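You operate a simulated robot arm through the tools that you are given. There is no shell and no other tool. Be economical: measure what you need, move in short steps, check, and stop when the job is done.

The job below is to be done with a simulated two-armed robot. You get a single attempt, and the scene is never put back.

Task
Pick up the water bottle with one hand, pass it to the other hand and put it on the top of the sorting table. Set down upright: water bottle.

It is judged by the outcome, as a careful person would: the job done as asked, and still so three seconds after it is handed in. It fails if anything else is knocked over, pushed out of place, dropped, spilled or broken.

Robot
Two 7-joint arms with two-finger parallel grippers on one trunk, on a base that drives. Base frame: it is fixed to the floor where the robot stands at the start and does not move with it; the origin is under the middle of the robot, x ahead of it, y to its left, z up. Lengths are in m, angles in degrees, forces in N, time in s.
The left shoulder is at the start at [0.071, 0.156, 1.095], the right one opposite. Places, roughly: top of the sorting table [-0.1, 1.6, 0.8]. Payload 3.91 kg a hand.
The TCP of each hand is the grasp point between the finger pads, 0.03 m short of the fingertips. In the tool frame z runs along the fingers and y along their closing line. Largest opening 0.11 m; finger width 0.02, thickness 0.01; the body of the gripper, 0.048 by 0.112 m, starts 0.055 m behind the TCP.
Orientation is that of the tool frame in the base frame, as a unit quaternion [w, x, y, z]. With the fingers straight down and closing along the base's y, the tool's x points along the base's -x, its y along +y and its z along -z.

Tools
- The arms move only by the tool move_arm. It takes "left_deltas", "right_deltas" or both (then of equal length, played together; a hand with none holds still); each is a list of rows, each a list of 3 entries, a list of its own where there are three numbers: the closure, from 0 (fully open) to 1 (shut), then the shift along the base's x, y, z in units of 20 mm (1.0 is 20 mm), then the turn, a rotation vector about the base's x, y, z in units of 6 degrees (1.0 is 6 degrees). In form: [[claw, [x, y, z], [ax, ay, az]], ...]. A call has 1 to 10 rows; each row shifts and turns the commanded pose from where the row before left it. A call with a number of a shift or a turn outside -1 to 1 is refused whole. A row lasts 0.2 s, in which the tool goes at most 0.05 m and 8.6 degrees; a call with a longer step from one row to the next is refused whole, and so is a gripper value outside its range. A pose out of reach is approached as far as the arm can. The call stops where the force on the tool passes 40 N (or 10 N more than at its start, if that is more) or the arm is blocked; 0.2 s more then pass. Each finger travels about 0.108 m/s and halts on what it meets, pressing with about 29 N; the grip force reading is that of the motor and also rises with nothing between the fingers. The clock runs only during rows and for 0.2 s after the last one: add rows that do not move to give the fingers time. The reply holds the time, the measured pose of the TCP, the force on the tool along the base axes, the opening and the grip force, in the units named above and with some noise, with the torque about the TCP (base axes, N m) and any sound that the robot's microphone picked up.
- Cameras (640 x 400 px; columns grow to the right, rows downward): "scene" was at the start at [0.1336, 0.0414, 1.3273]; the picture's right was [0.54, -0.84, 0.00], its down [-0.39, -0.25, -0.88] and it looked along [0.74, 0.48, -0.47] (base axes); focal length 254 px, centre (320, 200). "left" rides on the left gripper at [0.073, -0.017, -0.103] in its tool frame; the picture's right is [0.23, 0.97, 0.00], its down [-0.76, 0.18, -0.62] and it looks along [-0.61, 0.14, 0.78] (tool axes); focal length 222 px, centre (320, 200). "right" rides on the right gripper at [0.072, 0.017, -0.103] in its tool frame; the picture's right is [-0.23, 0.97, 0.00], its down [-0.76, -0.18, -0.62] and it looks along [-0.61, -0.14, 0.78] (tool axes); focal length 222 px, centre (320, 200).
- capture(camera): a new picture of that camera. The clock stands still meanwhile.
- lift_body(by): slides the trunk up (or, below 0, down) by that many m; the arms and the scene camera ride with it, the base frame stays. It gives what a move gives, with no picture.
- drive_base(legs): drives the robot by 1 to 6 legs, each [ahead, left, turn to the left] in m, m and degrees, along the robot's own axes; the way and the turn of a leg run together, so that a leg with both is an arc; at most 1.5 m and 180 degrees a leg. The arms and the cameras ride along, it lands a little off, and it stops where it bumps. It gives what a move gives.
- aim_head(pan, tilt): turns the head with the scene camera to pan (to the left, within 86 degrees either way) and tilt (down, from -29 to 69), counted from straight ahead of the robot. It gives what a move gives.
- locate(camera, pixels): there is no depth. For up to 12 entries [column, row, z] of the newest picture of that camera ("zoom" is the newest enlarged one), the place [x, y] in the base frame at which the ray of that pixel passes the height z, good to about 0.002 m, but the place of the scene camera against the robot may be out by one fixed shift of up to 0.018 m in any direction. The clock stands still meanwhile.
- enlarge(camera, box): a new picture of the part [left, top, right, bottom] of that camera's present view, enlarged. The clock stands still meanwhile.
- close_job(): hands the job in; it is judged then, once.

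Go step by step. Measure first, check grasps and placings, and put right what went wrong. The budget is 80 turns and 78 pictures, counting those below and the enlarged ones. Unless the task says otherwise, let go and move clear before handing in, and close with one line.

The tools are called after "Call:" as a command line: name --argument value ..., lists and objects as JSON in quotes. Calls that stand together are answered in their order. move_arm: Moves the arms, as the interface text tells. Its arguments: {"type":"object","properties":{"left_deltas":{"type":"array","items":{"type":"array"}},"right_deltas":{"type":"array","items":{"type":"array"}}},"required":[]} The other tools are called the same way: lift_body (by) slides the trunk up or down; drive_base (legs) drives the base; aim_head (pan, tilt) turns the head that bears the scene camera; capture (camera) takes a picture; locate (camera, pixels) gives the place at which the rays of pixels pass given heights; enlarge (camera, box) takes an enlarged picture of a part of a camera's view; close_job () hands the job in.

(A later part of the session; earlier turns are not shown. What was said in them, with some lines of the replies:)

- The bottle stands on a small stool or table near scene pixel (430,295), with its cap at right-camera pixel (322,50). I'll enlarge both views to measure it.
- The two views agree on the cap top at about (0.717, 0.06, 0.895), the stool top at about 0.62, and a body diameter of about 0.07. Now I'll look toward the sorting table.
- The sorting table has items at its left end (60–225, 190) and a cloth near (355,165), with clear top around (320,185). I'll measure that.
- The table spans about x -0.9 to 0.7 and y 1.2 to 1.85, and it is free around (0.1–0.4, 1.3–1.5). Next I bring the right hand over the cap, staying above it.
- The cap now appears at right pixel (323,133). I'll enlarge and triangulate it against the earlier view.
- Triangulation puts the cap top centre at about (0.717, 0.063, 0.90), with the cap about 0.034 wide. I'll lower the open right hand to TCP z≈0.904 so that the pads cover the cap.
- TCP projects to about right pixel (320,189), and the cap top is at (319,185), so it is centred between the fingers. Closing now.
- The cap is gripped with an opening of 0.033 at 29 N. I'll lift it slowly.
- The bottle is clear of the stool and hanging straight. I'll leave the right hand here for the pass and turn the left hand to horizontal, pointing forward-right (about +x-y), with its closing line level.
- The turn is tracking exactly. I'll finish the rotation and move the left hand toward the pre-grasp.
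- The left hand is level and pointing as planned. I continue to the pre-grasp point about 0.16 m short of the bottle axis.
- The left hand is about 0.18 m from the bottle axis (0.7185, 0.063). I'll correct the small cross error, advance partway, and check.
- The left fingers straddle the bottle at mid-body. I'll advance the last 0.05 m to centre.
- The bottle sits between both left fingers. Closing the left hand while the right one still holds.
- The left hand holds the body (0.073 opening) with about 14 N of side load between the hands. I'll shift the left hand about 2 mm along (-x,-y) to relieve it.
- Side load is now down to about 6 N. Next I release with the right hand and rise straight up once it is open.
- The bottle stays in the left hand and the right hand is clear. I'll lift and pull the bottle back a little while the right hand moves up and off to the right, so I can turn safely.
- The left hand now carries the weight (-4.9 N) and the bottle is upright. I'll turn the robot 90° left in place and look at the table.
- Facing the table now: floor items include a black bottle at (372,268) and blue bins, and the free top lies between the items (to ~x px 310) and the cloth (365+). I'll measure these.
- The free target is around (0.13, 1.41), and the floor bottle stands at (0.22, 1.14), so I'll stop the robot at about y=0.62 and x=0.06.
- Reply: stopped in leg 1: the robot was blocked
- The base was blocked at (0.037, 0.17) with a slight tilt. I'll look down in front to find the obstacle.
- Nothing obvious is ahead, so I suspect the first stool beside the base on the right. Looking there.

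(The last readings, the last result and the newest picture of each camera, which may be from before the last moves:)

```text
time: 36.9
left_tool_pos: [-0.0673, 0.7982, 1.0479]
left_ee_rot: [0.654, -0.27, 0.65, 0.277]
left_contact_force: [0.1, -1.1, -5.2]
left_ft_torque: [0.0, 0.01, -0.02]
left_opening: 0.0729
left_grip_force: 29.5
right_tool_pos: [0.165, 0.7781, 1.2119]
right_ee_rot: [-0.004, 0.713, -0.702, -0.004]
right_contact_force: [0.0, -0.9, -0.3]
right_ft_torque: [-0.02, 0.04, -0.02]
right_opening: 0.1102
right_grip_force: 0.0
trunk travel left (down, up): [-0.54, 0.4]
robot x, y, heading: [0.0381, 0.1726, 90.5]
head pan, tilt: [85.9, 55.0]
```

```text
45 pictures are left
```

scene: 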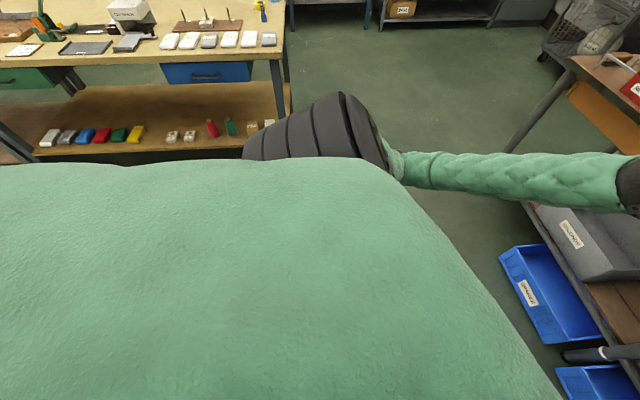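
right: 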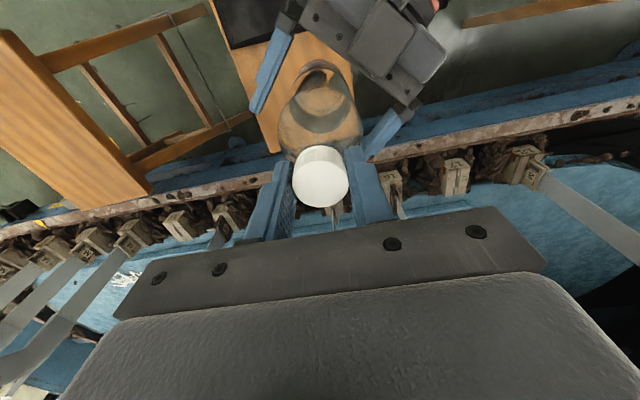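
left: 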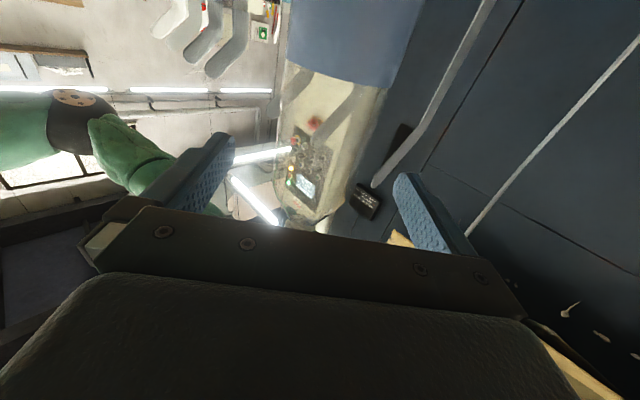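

There's a bench on the -x side, and the bottle stool's near end (x≈0.35) sits right beside the base, which is the likely contact. I'll measure the bench and stool before moving away.

Call:
locate --camera "scene" --pixels '[[280, 55, 0.75], [292, 110, 0.2], [150, 62, 0.75], [20, 155, 0.2], [280, 120, 0.0]]'

Call:
aim_head --pan -86 --tilt 30

Call:
enlarge --camera "scene" --box '[240, 150, 560, 350]'

```text
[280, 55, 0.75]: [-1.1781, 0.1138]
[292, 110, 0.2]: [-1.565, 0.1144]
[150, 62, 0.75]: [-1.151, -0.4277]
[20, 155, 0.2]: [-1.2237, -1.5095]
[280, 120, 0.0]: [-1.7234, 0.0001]
```

```text
time: 39.5
left_tool_pos: [-0.0675, 0.7993, 1.048]
left_ee_rot: [0.654, -0.269, 0.65, 0.278]
left_contact_force: [0.4, 0.5, -4.8]
left_ft_torque: [0.0, -0.01, 0.01]
left_opening: 0.0728
left_grip_force: 29.4
right_tool_pos: [0.1644, 0.7794, 1.2117]
right_ee_rot: [-0.004, 0.713, -0.701, -0.005]
right_contact_force: [1.5, 0.2, -0.2]
right_ft_torque: [-0.05, 0.0, -0.03]
right_opening: 0.1099
right_grip_force: 0.2
trunk travel left (down, up): [-0.54, 0.4]
robot x, y, heading: [0.0382, 0.1713, 90.8]
head pan, tilt: [-85.9, 30.0]
```

```text
2.00 times, centred on (400, 250) of scene
```

zoom: 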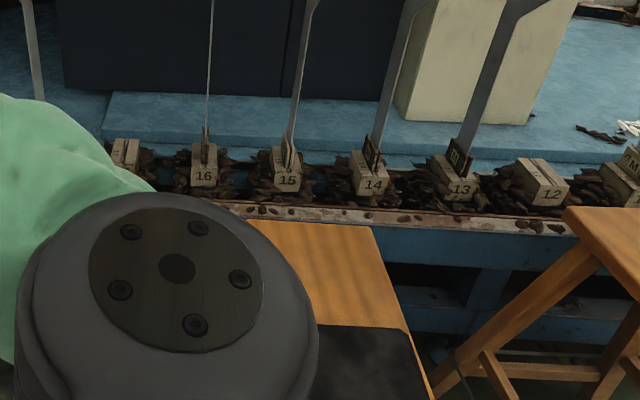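

Call:
locate --camera "zoom" --pixels '[[376, 228, 0.62], [408, 330, 0.63]]'

Call:
locate --camera "scene" --pixels '[[428, 264, 0.62]]'

```text
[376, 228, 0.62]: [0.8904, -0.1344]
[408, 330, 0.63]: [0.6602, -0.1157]
```

```text
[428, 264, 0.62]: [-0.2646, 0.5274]
```

The stool corner is still at about (0.89, -0.13), so it hasn't noticeably moved. I'll shift the robot left, away from it.

Call:
drive_base --legs '[[0, 0.1, 0]]'

Call:
enlarge --camera "scene" --box '[240, 150, 560, 350]'

```text
time: 40.6
left_tool_pos: [-0.1703, 0.7954, 1.0481]
left_ee_rot: [0.654, -0.27, 0.65, 0.276]
left_contact_force: [-1.8, 0.3, -5.1]
left_ft_torque: [-0.02, 0.02, -0.03]
left_opening: 0.0727
left_grip_force: 28.8
right_tool_pos: [0.0613, 0.7778, 1.2131]
right_ee_rot: [-0.004, 0.713, -0.701, -0.004]
right_contact_force: [-0.3, 0.1, 0.6]
right_ft_torque: [0.01, 0.0, 0.03]
right_opening: 0.1098
right_grip_force: 0.1
trunk travel left (down, up): [-0.54, 0.4]
robot x, y, heading: [-0.0593, 0.1707, 91.0]
head pan, tilt: [-85.9, 30.0]
```

```text
2.00 times, centred on (400, 250) of scene
```

zoom: 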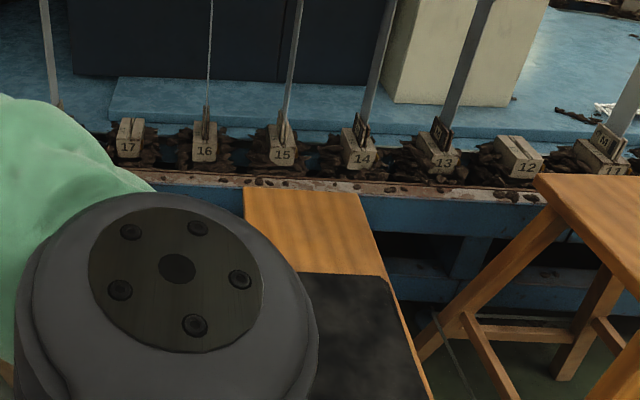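

The base is free again and the stool looks untouched. Now I drive straight ahead along x≈-0.06, in two legs.

Call:
drive_base --legs '[[0.15, 0, -1], [0.3, 0, 0]]'

Call:
aim_head --pan 0 --tilt 40

Call:
capture --camera "scene"

```text
time: 43.7
left_tool_pos: [-0.1529, 1.2536, 1.0462]
left_ee_rot: [0.657, -0.263, 0.653, 0.271]
left_contact_force: [0.6, 0.5, -4.8]
left_ft_torque: [0.01, 0.01, -0.04]
left_opening: 0.0729
left_grip_force: 29.0
right_tool_pos: [0.0796, 1.2299, 1.212]
right_ee_rot: [0.004, -0.705, 0.709, 0.004]
right_contact_force: [0.3, 0.7, -0.4]
right_ft_torque: [0.0, 0.03, -0.01]
right_opening: 0.1101
right_grip_force: 0.1
trunk travel left (down, up): [-0.54, 0.4]
robot x, y, heading: [-0.0596, 0.6245, 89.5]
head pan, tilt: [-85.9, 30.0]
```

```text
time: 45.3
left_tool_pos: [-0.1534, 1.2525, 1.0463]
left_ee_rot: [0.657, -0.262, 0.653, 0.27]
left_contact_force: [-0.1, 0.0, -4.8]
left_ft_torque: [-0.01, 0.02, 0.0]
left_opening: 0.0729
left_grip_force: 29.4
right_tool_pos: [0.0784, 1.2285, 1.2115]
right_ee_rot: [0.004, -0.705, 0.709, 0.003]
right_contact_force: [0.0, -0.7, -1.5]
right_ft_torque: [0.03, 0.0, 0.03]
right_opening: 0.11
right_grip_force: 0.0
trunk travel left (down, up): [-0.54, 0.4]
robot x, y, heading: [-0.0626, 0.6254, 89.3]
head pan, tilt: [0.0, 40.0]
```

```text
42 pictures are left
```

scene: 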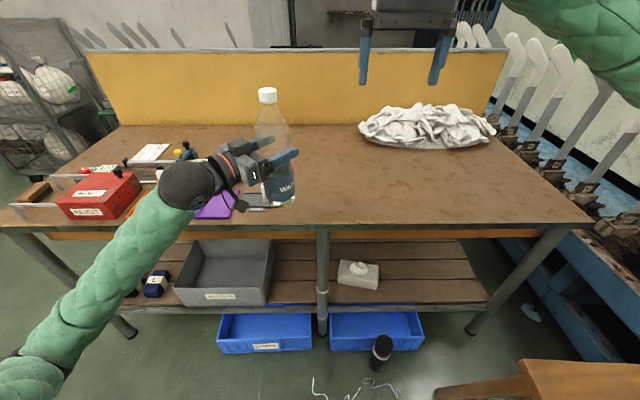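

The robot is at the table with clear top in the middle (320,190). I'll turn 12° right so the free area is straight ahead.

Call:
drive_base --legs '[[0, 0, -12]]'

Call:
capture --camera "scene"

```text
time: 46.4
left_tool_pos: [-0.0236, 1.2578, 1.0471]
left_ee_rot: [0.681, -0.195, 0.677, 0.203]
left_contact_force: [-0.5, -0.4, -5.4]
left_ft_torque: [0.0, 0.01, 0.01]
left_opening: 0.0734
left_grip_force: 28.6
right_tool_pos: [0.199, 1.187, 1.2122]
right_ee_rot: [0.005, -0.629, 0.777, 0.004]
right_contact_force: [-1.4, -0.9, 0.0]
right_ft_torque: [-0.04, 0.02, -0.01]
right_opening: 0.11
right_grip_force: 0.1
trunk travel left (down, up): [-0.54, 0.4]
robot x, y, heading: [-0.0602, 0.6239, 78.0]
head pan, tilt: [0.0, 40.0]
```

```text
41 pictures are left
```

scene: 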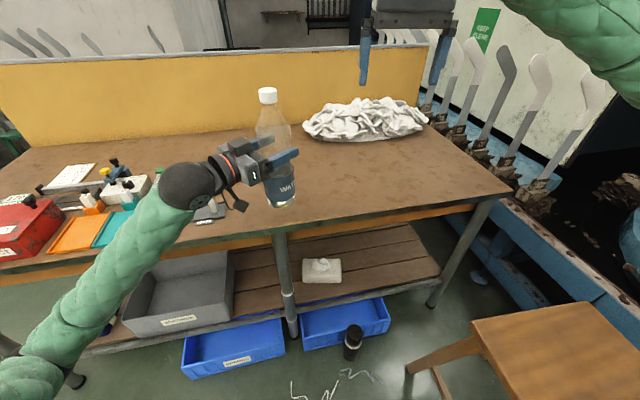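

The bottle is upright and over the table's front edge. I'll move it to about (0.17, 1.38), keeping height, with the right hand holding still.

Call:
move_arm --left_deltas '[[1, [0.97, 0.61, 0], [0, 0, 0]], [1, [0.97, 0.61, 0], [0, 0, 0]], [1, [0.97, 0.61, 0], [0, 0, 0]], [1, [0.97, 0.61, 0], [0, 0, 0]], [1, [0.97, 0.61, 0], [0, 0, 0]], [1, [0.97, 0.61, 0], [0, 0, 0]], [1, [0.97, 0.61, 0], [0, 0, 0]], [1, [0.97, 0.61, 0], [0, 0, 0]], [1, [0.97, 0.61, 0], [0, 0, 0]], [1, [0.97, 0.61, 0], [0, 0, 0]]]'

Call:
capture --camera "scene"

Call:
capture --camera "right"

```text
time: 48.6
left_tool_pos: [0.1698, 1.3796, 1.0475]
left_ee_rot: [0.68, -0.195, 0.677, 0.202]
left_contact_force: [-0.1, -0.2, -4.7]
left_ft_torque: [0.02, 0.01, -0.01]
left_opening: 0.0729
left_grip_force: 28.9
right_tool_pos: [0.2003, 1.1881, 1.212]
right_ee_rot: [0.005, -0.629, 0.777, 0.004]
right_contact_force: [0.0, -0.1, 0.0]
right_ft_torque: [-0.01, 0.0, -0.02]
right_opening: 0.1101
right_grip_force: 0.0
trunk travel left (down, up): [-0.54, 0.4]
robot x, y, heading: [-0.063, 0.6278, 77.7]
head pan, tilt: [0.0, 40.0]
```

```text
40 pictures are left
```

scene: 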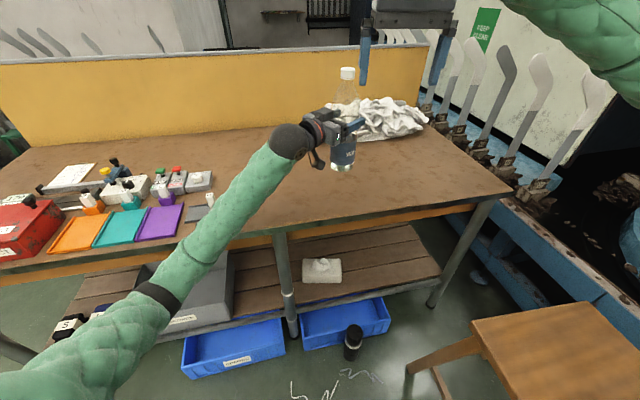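

```text
39 pictures are left
```

right: 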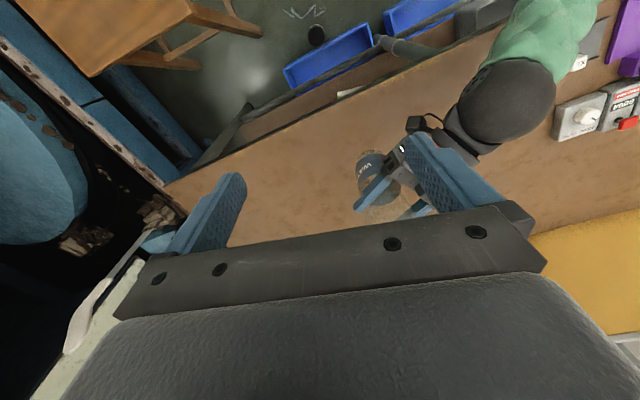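

The spot is clear all round. I'll lower to about 0.987 and then check the gap.

Call:
move_arm --left_deltas '[[1, [0, 0, -0.75], [0, 0, 0]], [1, [0, 0, -0.75], [0, 0, 0]], [1, [0, 0, -0.75], [0, 0, 0]], [1, [0, 0, -0.75], [0, 0, 0]]]'

Call:
enlarge --camera "scene" --box '[240, 60, 440, 240]'

```text
time: 49.6
left_tool_pos: [0.1692, 1.3794, 0.9868]
left_ee_rot: [0.68, -0.196, 0.677, 0.202]
left_contact_force: [0.9, -0.6, -4.1]
left_ft_torque: [-0.02, 0.0, -0.01]
left_opening: 0.0729
left_grip_force: 28.8
right_tool_pos: [0.1987, 1.187, 1.2131]
right_ee_rot: [0.005, -0.63, 0.777, 0.004]
right_contact_force: [0.6, 0.1, -0.6]
right_ft_torque: [0.0, 0.01, 0.0]
right_opening: 0.11
right_grip_force: 0.1
trunk travel left (down, up): [-0.54, 0.4]
robot x, y, heading: [-0.0597, 0.6254, 77.7]
head pan, tilt: [0.0, 40.0]
```

```text
2.22 times, centred on (340, 150) of scene
```

zoom: 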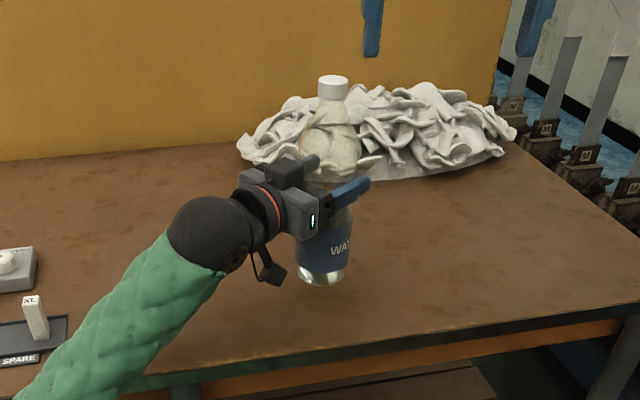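

Still free-hanging. I'll lower in 3 mm steps and watch the force.

Call:
move_arm --left_deltas '[[1, [0, 0, -0.2], [0, 0, 0]], [1, [0, 0, -0.2], [0, 0, 0]], [1, [0, 0, -0.2], [0, 0, 0]], [1, [0, 0, -0.2], [0, 0, 0]]]'

```text
time: 50.6
left_tool_pos: [0.1703, 1.3806, 0.971]
left_ee_rot: [0.681, -0.195, 0.677, 0.202]
left_contact_force: [0.6, -0.5, -5.3]
left_ft_torque: [-0.02, 0.0, -0.03]
left_opening: 0.0732
left_grip_force: 29.0
right_tool_pos: [0.1995, 1.1867, 1.2125]
right_ee_rot: [0.005, -0.629, 0.778, 0.004]
right_contact_force: [0.7, 0.2, 0.0]
right_ft_torque: [0.02, 0.0, 0.03]
right_opening: 0.1099
right_grip_force: 0.0
trunk travel left (down, up): [-0.54, 0.4]
robot x, y, heading: [-0.0664, 0.6241, 77.9]
head pan, tilt: [0.0, 40.0]
```

Call:
move_arm --left_deltas '[[1, [0, 0, -0.12], [0, 0, 0]], [1, [0, 0, -0.12], [0, 0, 0]], [1, [0, 0, -0.12], [0, 0, 0]]]'

```text
time: 51.4
left_tool_pos: [0.1684, 1.3816, 0.9636]
left_ee_rot: [0.681, -0.194, 0.677, 0.202]
left_contact_force: [0.7, -0.9, -4.7]
left_ft_torque: [0.03, -0.06, 0.03]
left_opening: 0.0728
left_grip_force: 28.4
right_tool_pos: [0.1982, 1.1876, 1.213]
right_ee_rot: [0.004, -0.63, 0.777, 0.004]
right_contact_force: [0.5, -0.1, 1.0]
right_ft_torque: [0.0, -0.03, 0.0]
right_opening: 0.1101
right_grip_force: 0.0
trunk travel left (down, up): [-0.54, 0.4]
robot x, y, heading: [-0.0617, 0.623, 77.6]
head pan, tilt: [0.0, 40.0]
```

No contact yet (-4.7 N, the bottle's weight). Continuing in 2 mm steps.

Call:
move_arm --left_deltas '[[1, [0, 0, -0.1], [0, 0, 0]], [1, [0, 0, -0.1], [0, 0, 0]]]'

Call:
enlarge --camera "scene" --box '[300, 120, 380, 190]'

```text
time: 52.0
left_tool_pos: [0.1691, 1.3804, 0.9593]
left_ee_rot: [0.681, -0.194, 0.676, 0.203]
left_contact_force: [-0.3, -0.9, -4.6]
left_ft_torque: [-0.03, 0.03, -0.01]
left_opening: 0.0729
left_grip_force: 28.9
right_tool_pos: [0.1983, 1.1866, 1.2133]
right_ee_rot: [0.004, -0.63, 0.777, 0.004]
right_contact_force: [0.4, -0.6, 0.6]
right_ft_torque: [0.0, -0.01, -0.01]
right_opening: 0.1099
right_grip_force: 0.1
trunk travel left (down, up): [-0.54, 0.4]
robot x, y, heading: [-0.0614, 0.6246, 77.6]
head pan, tilt: [0.0, 40.0]
```

```text
5.71 times, centred on (340, 155) of scene
```

zoom: 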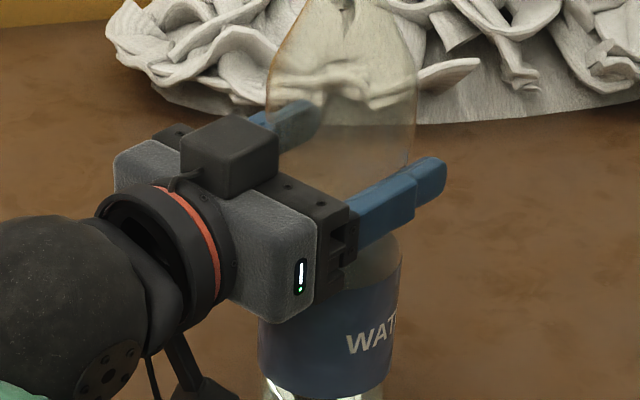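

Call:
move_arm --left_deltas '[[1, [0, 0, -0.1], [0, 0, 0]], [1, [0, 0, -0.1], [0, 0, 0]]]'

Call:
enlarge --camera "scene" --box '[300, 140, 380, 210]'

```text
time: 52.6
left_tool_pos: [0.1702, 1.3805, 0.9568]
left_ee_rot: [0.681, -0.195, 0.677, 0.202]
left_contact_force: [0.6, 0.4, -4.2]
left_ft_torque: [0.01, 0.02, 0.03]
left_opening: 0.073
left_grip_force: 28.7
right_tool_pos: [0.1978, 1.187, 1.2131]
right_ee_rot: [0.005, -0.629, 0.777, 0.003]
right_contact_force: [0.1, 0.3, 0.3]
right_ft_torque: [-0.02, 0.02, -0.03]
right_opening: 0.1098
right_grip_force: 0.2
trunk travel left (down, up): [-0.54, 0.4]
robot x, y, heading: [-0.061, 0.6247, 77.8]
head pan, tilt: [0.0, 40.0]
```

```text
5.71 times, centred on (340, 175) of scene
```

zoom: 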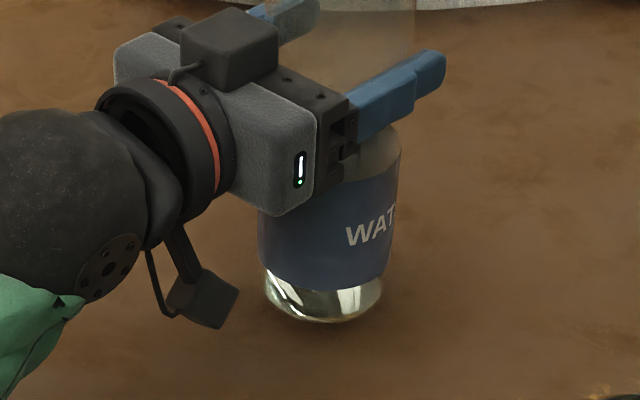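

Very near, with only a slim shadow gap under the bottle. I continue.

Call:
move_arm --left_deltas '[[1, [0, 0, -0.08], [0, 0, 0]], [1, [0, 0, -0.08], [0, 0, 0]], [1, [0, 0, -0.08], [0, 0, 0]]]'

```text
time: 53.4
left_tool_pos: [0.1692, 1.3812, 0.9503]
left_ee_rot: [0.681, -0.194, 0.677, 0.202]
left_contact_force: [1.0, -0.3, -5.7]
left_ft_torque: [-0.01, -0.02, 0.03]
left_opening: 0.0729
left_grip_force: 29.0
right_tool_pos: [0.1997, 1.1872, 1.2125]
right_ee_rot: [0.005, -0.629, 0.777, 0.004]
right_contact_force: [-0.4, 0.3, -0.1]
right_ft_torque: [-0.02, 0.01, -0.01]
right_opening: 0.1102
right_grip_force: 0.1
trunk travel left (down, up): [-0.54, 0.4]
robot x, y, heading: [-0.0634, 0.6265, 77.8]
head pan, tilt: [0.0, 40.0]
```

Call:
move_arm --left_deltas '[[1, [0, 0, -0.08], [0, 0, 0]], [1, [0, 0, -0.08], [0, 0, 0]], [1, [0, 0, -0.08], [0, 0, 0]]]'

Call:
enlarge --camera "scene" --box '[300, 140, 380, 210]'

```text
time: 54.2
left_tool_pos: [0.1691, 1.3793, 0.9491]
left_ee_rot: [0.682, -0.193, 0.675, 0.203]
left_contact_force: [4.1, 4.7, 13.0]
left_ft_torque: [0.2, -0.32, 0.07]
left_opening: 0.0727
left_grip_force: 28.8
right_tool_pos: [0.1992, 1.1858, 1.2132]
right_ee_rot: [0.005, -0.629, 0.777, 0.004]
right_contact_force: [0.8, 0.5, 0.4]
right_ft_torque: [-0.01, -0.02, -0.03]
right_opening: 0.11
right_grip_force: 0.0
trunk travel left (down, up): [-0.54, 0.4]
robot x, y, heading: [-0.062, 0.6248, 77.9]
head pan, tilt: [0.0, 40.0]
```

```text
5.71 times, centred on (340, 175) of scene
```

zoom: 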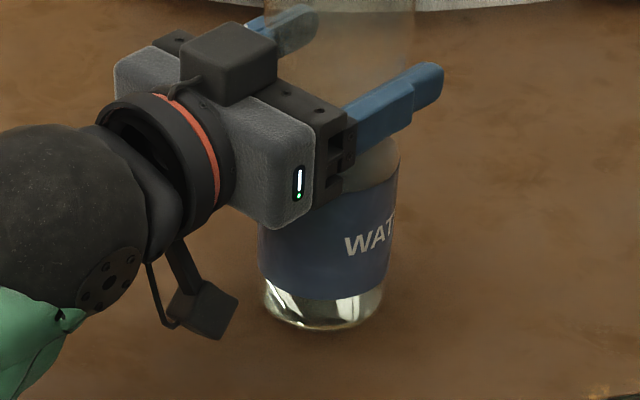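

The bottle is on the table (force up to +13 N). I'll ease up slightly to unload before opening.

Call:
move_arm --left_deltas '[[1, [0, 0, 0.11], [0, 0, 0]], [1, [0, 0, 0], [0, 0, 0]]]'

```text
time: 54.8
left_tool_pos: [0.1691, 1.381, 0.9497]
left_ee_rot: [0.681, -0.194, 0.676, 0.203]
left_contact_force: [3.2, 4.3, 9.9]
left_ft_torque: [0.17, -0.36, 0.06]
left_opening: 0.0727
left_grip_force: 29.1
right_tool_pos: [0.1985, 1.186, 1.2132]
right_ee_rot: [0.004, -0.629, 0.777, 0.004]
right_contact_force: [0.3, 0.5, 0.2]
right_ft_torque: [0.01, 0.04, 0.0]
right_opening: 0.1098
right_grip_force: 0.1
trunk travel left (down, up): [-0.54, 0.4]
robot x, y, heading: [-0.0624, 0.6218, 77.3]
head pan, tilt: [0.0, 40.0]
```

Call:
move_arm --left_deltas '[[1, [0, 0, 0.08], [0, 0, 0]], [1, [0, 0, 0], [0, 0, 0]]]'

```text
time: 55.4
left_tool_pos: [0.1701, 1.3796, 0.9498]
left_ee_rot: [0.681, -0.195, 0.677, 0.203]
left_contact_force: [-2.2, -0.9, 0.4]
left_ft_torque: [-0.3, 0.23, -0.06]
left_opening: 0.0726
left_grip_force: 29.0
right_tool_pos: [0.1981, 1.1867, 1.2124]
right_ee_rot: [0.004, -0.629, 0.777, 0.004]
right_contact_force: [-0.6, 0.5, 0.3]
right_ft_torque: [-0.01, 0.04, 0.02]
right_opening: 0.11
right_grip_force: 0.0
trunk travel left (down, up): [-0.54, 0.4]
robot x, y, heading: [-0.0643, 0.6257, 77.6]
head pan, tilt: [0.0, 40.0]
```

The load is now nearly zero and the bottle is resting on the table. Opening the left hand gently.

Call:
move_arm --left_deltas '[[0.25, [0, 0, 0], [0, 0, 0]], [0.1, [0, 0, 0], [0, 0, 0]], [0, [0, 0, 0], [0, 0, 0]], [0, [0, 0, 0], [0, 0, 0]]]'

Call:
enlarge --camera "scene" --box '[260, 80, 420, 220]'

Call:
capture --camera "right"

```text
time: 56.4
left_tool_pos: [0.1706, 1.3803, 0.9509]
left_ee_rot: [0.681, -0.194, 0.677, 0.202]
left_contact_force: [-0.6, 0.6, -1.1]
left_ft_torque: [0.03, -0.03, 0.0]
left_opening: 0.1102
left_grip_force: 0.1
right_tool_pos: [0.1981, 1.1874, 1.2123]
right_ee_rot: [0.004, -0.629, 0.777, 0.004]
right_contact_force: [0.7, 0.3, -0.1]
right_ft_torque: [-0.01, 0.04, 0.0]
right_opening: 0.1101
right_grip_force: 0.0
trunk travel left (down, up): [-0.54, 0.4]
robot x, y, heading: [-0.0646, 0.6236, 78.1]
head pan, tilt: [0.0, 40.0]
```

```text
2.86 times, centred on (340, 150) of scene
```

zoom: 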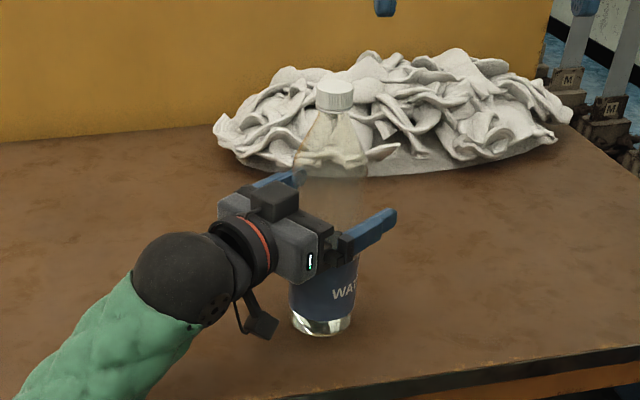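

```text
33 pictures are left
```

right: 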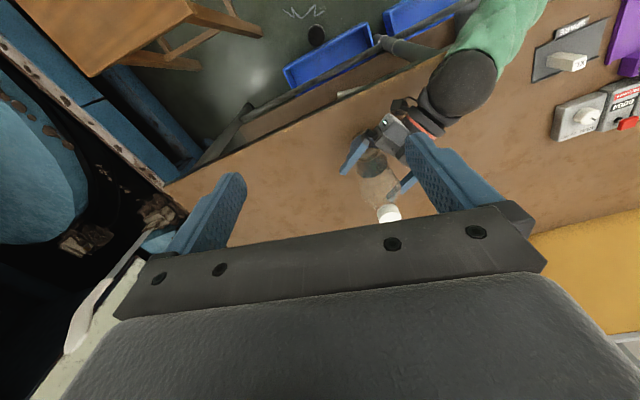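

The bottle stands freely and upright between the open fingers. I'll back the left hand straight out along its axis, then rise.

Call:
move_arm --left_deltas '[[0, [-0.42, -0.27, 0], [0, 0, 0]], [0, [-0.76, -0.49, 0], [0, 0, 0]], [0, [-0.76, -0.49, 0], [0, 0, 0]], [0, [-0.76, -0.49, 0], [0, 0, 0]], [0, [-0.76, -0.49, 0.2], [0, 0, 0]], [0, [-0.76, -0.49, 0.5], [0, 0, 0]], [0, [-0.4, -0.7, 0.6], [0, 0, 0]], [0, [-0.3, -0.8, 0.6], [0, 0, 0]], [0, [-0.2, -0.8, 0.6], [0, 0, 0]], [0, [-0.2, -0.8, 0.6], [0, 0, 0]]]'

Call:
capture --camera "scene"

```text
time: 58.6
left_tool_pos: [0.0632, 1.2628, 1.0122]
left_ee_rot: [0.681, -0.195, 0.676, 0.203]
left_contact_force: [0.2, -0.4, 0.3]
left_ft_torque: [-0.03, 0.01, 0.0]
left_opening: 0.1098
left_grip_force: 0.1
right_tool_pos: [0.1988, 1.1866, 1.2124]
right_ee_rot: [0.005, -0.629, 0.777, 0.004]
right_contact_force: [0.3, -1.2, 0.9]
right_ft_torque: [0.03, 0.0, -0.01]
right_opening: 0.1101
right_grip_force: 0.0
trunk travel left (down, up): [-0.54, 0.4]
robot x, y, heading: [-0.0617, 0.6222, 77.7]
head pan, tilt: [0.0, 40.0]
```

```text
32 pictures are left
```

scene: 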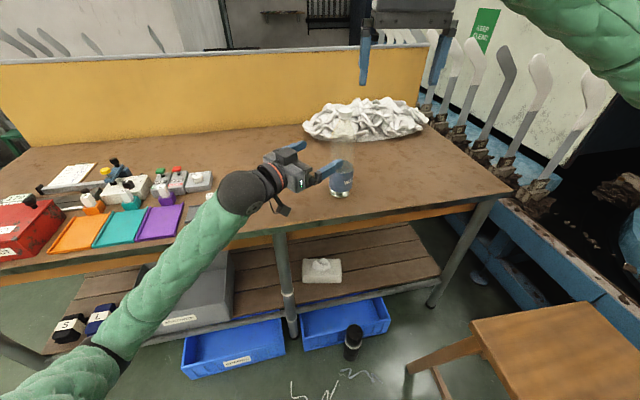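

The bottle stands upright at (342,180) and the hand is out. I'll back off a bit further and do a final check.

Call:
move_arm --left_deltas '[[0, [-0.4, -0.7, 0.3], [0, 0, 0]], [0, [-0.4, -0.7, 0.3], [0, 0, 0]], [0, [-0.4, -0.7, 0.3], [0, 0, 0]], [0, [-0.4, -0.7, 0.3], [0, 0, 0]], [0, [-0.4, -0.7, 0.3], [0, 0, 0]]]'

Call:
enlarge --camera "scene" --box '[200, 60, 460, 240]'

```text
time: 59.8
left_tool_pos: [0.0286, 1.2081, 1.0407]
left_ee_rot: [0.68, -0.196, 0.676, 0.203]
left_contact_force: [-0.3, -0.3, 0.0]
left_ft_torque: [0.01, -0.04, 0.01]
left_opening: 0.11
left_grip_force: 0.1
left hand out of reach, approached as far as the arm can: row 5
right_tool_pos: [0.1988, 1.1871, 1.212]
right_ee_rot: [0.004, -0.629, 0.777, 0.004]
right_contact_force: [-0.4, 0.2, 0.1]
right_ft_torque: [0.01, -0.01, 0.02]
right_opening: 0.1102
right_grip_force: 0.2
trunk travel left (down, up): [-0.54, 0.4]
robot x, y, heading: [-0.0655, 0.6249, 78.1]
head pan, tilt: [0.0, 40.0]
```

```text
2.22 times, centred on (330, 150) of scene
```

zoom: 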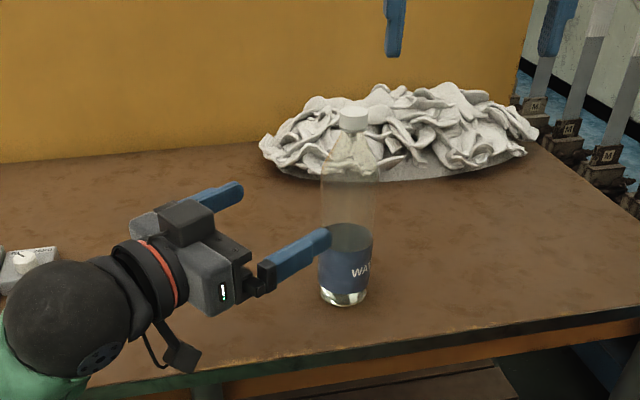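

The bottle stands upright on the sorting table, both hands are open and clear, and nothing else looks disturbed, so I'm handing in.

Call:
close_job

```text
The job is handed in.
```

The water bottle was lifted with the right hand and passed to the left. It now stands upright on the sorting table, at about (0.17, 1.38), and both hands are clear. On the way the base was stopped once, probably by the stool the bottle came from; afterwards the stool looked unmoved, to within about 1 cm.
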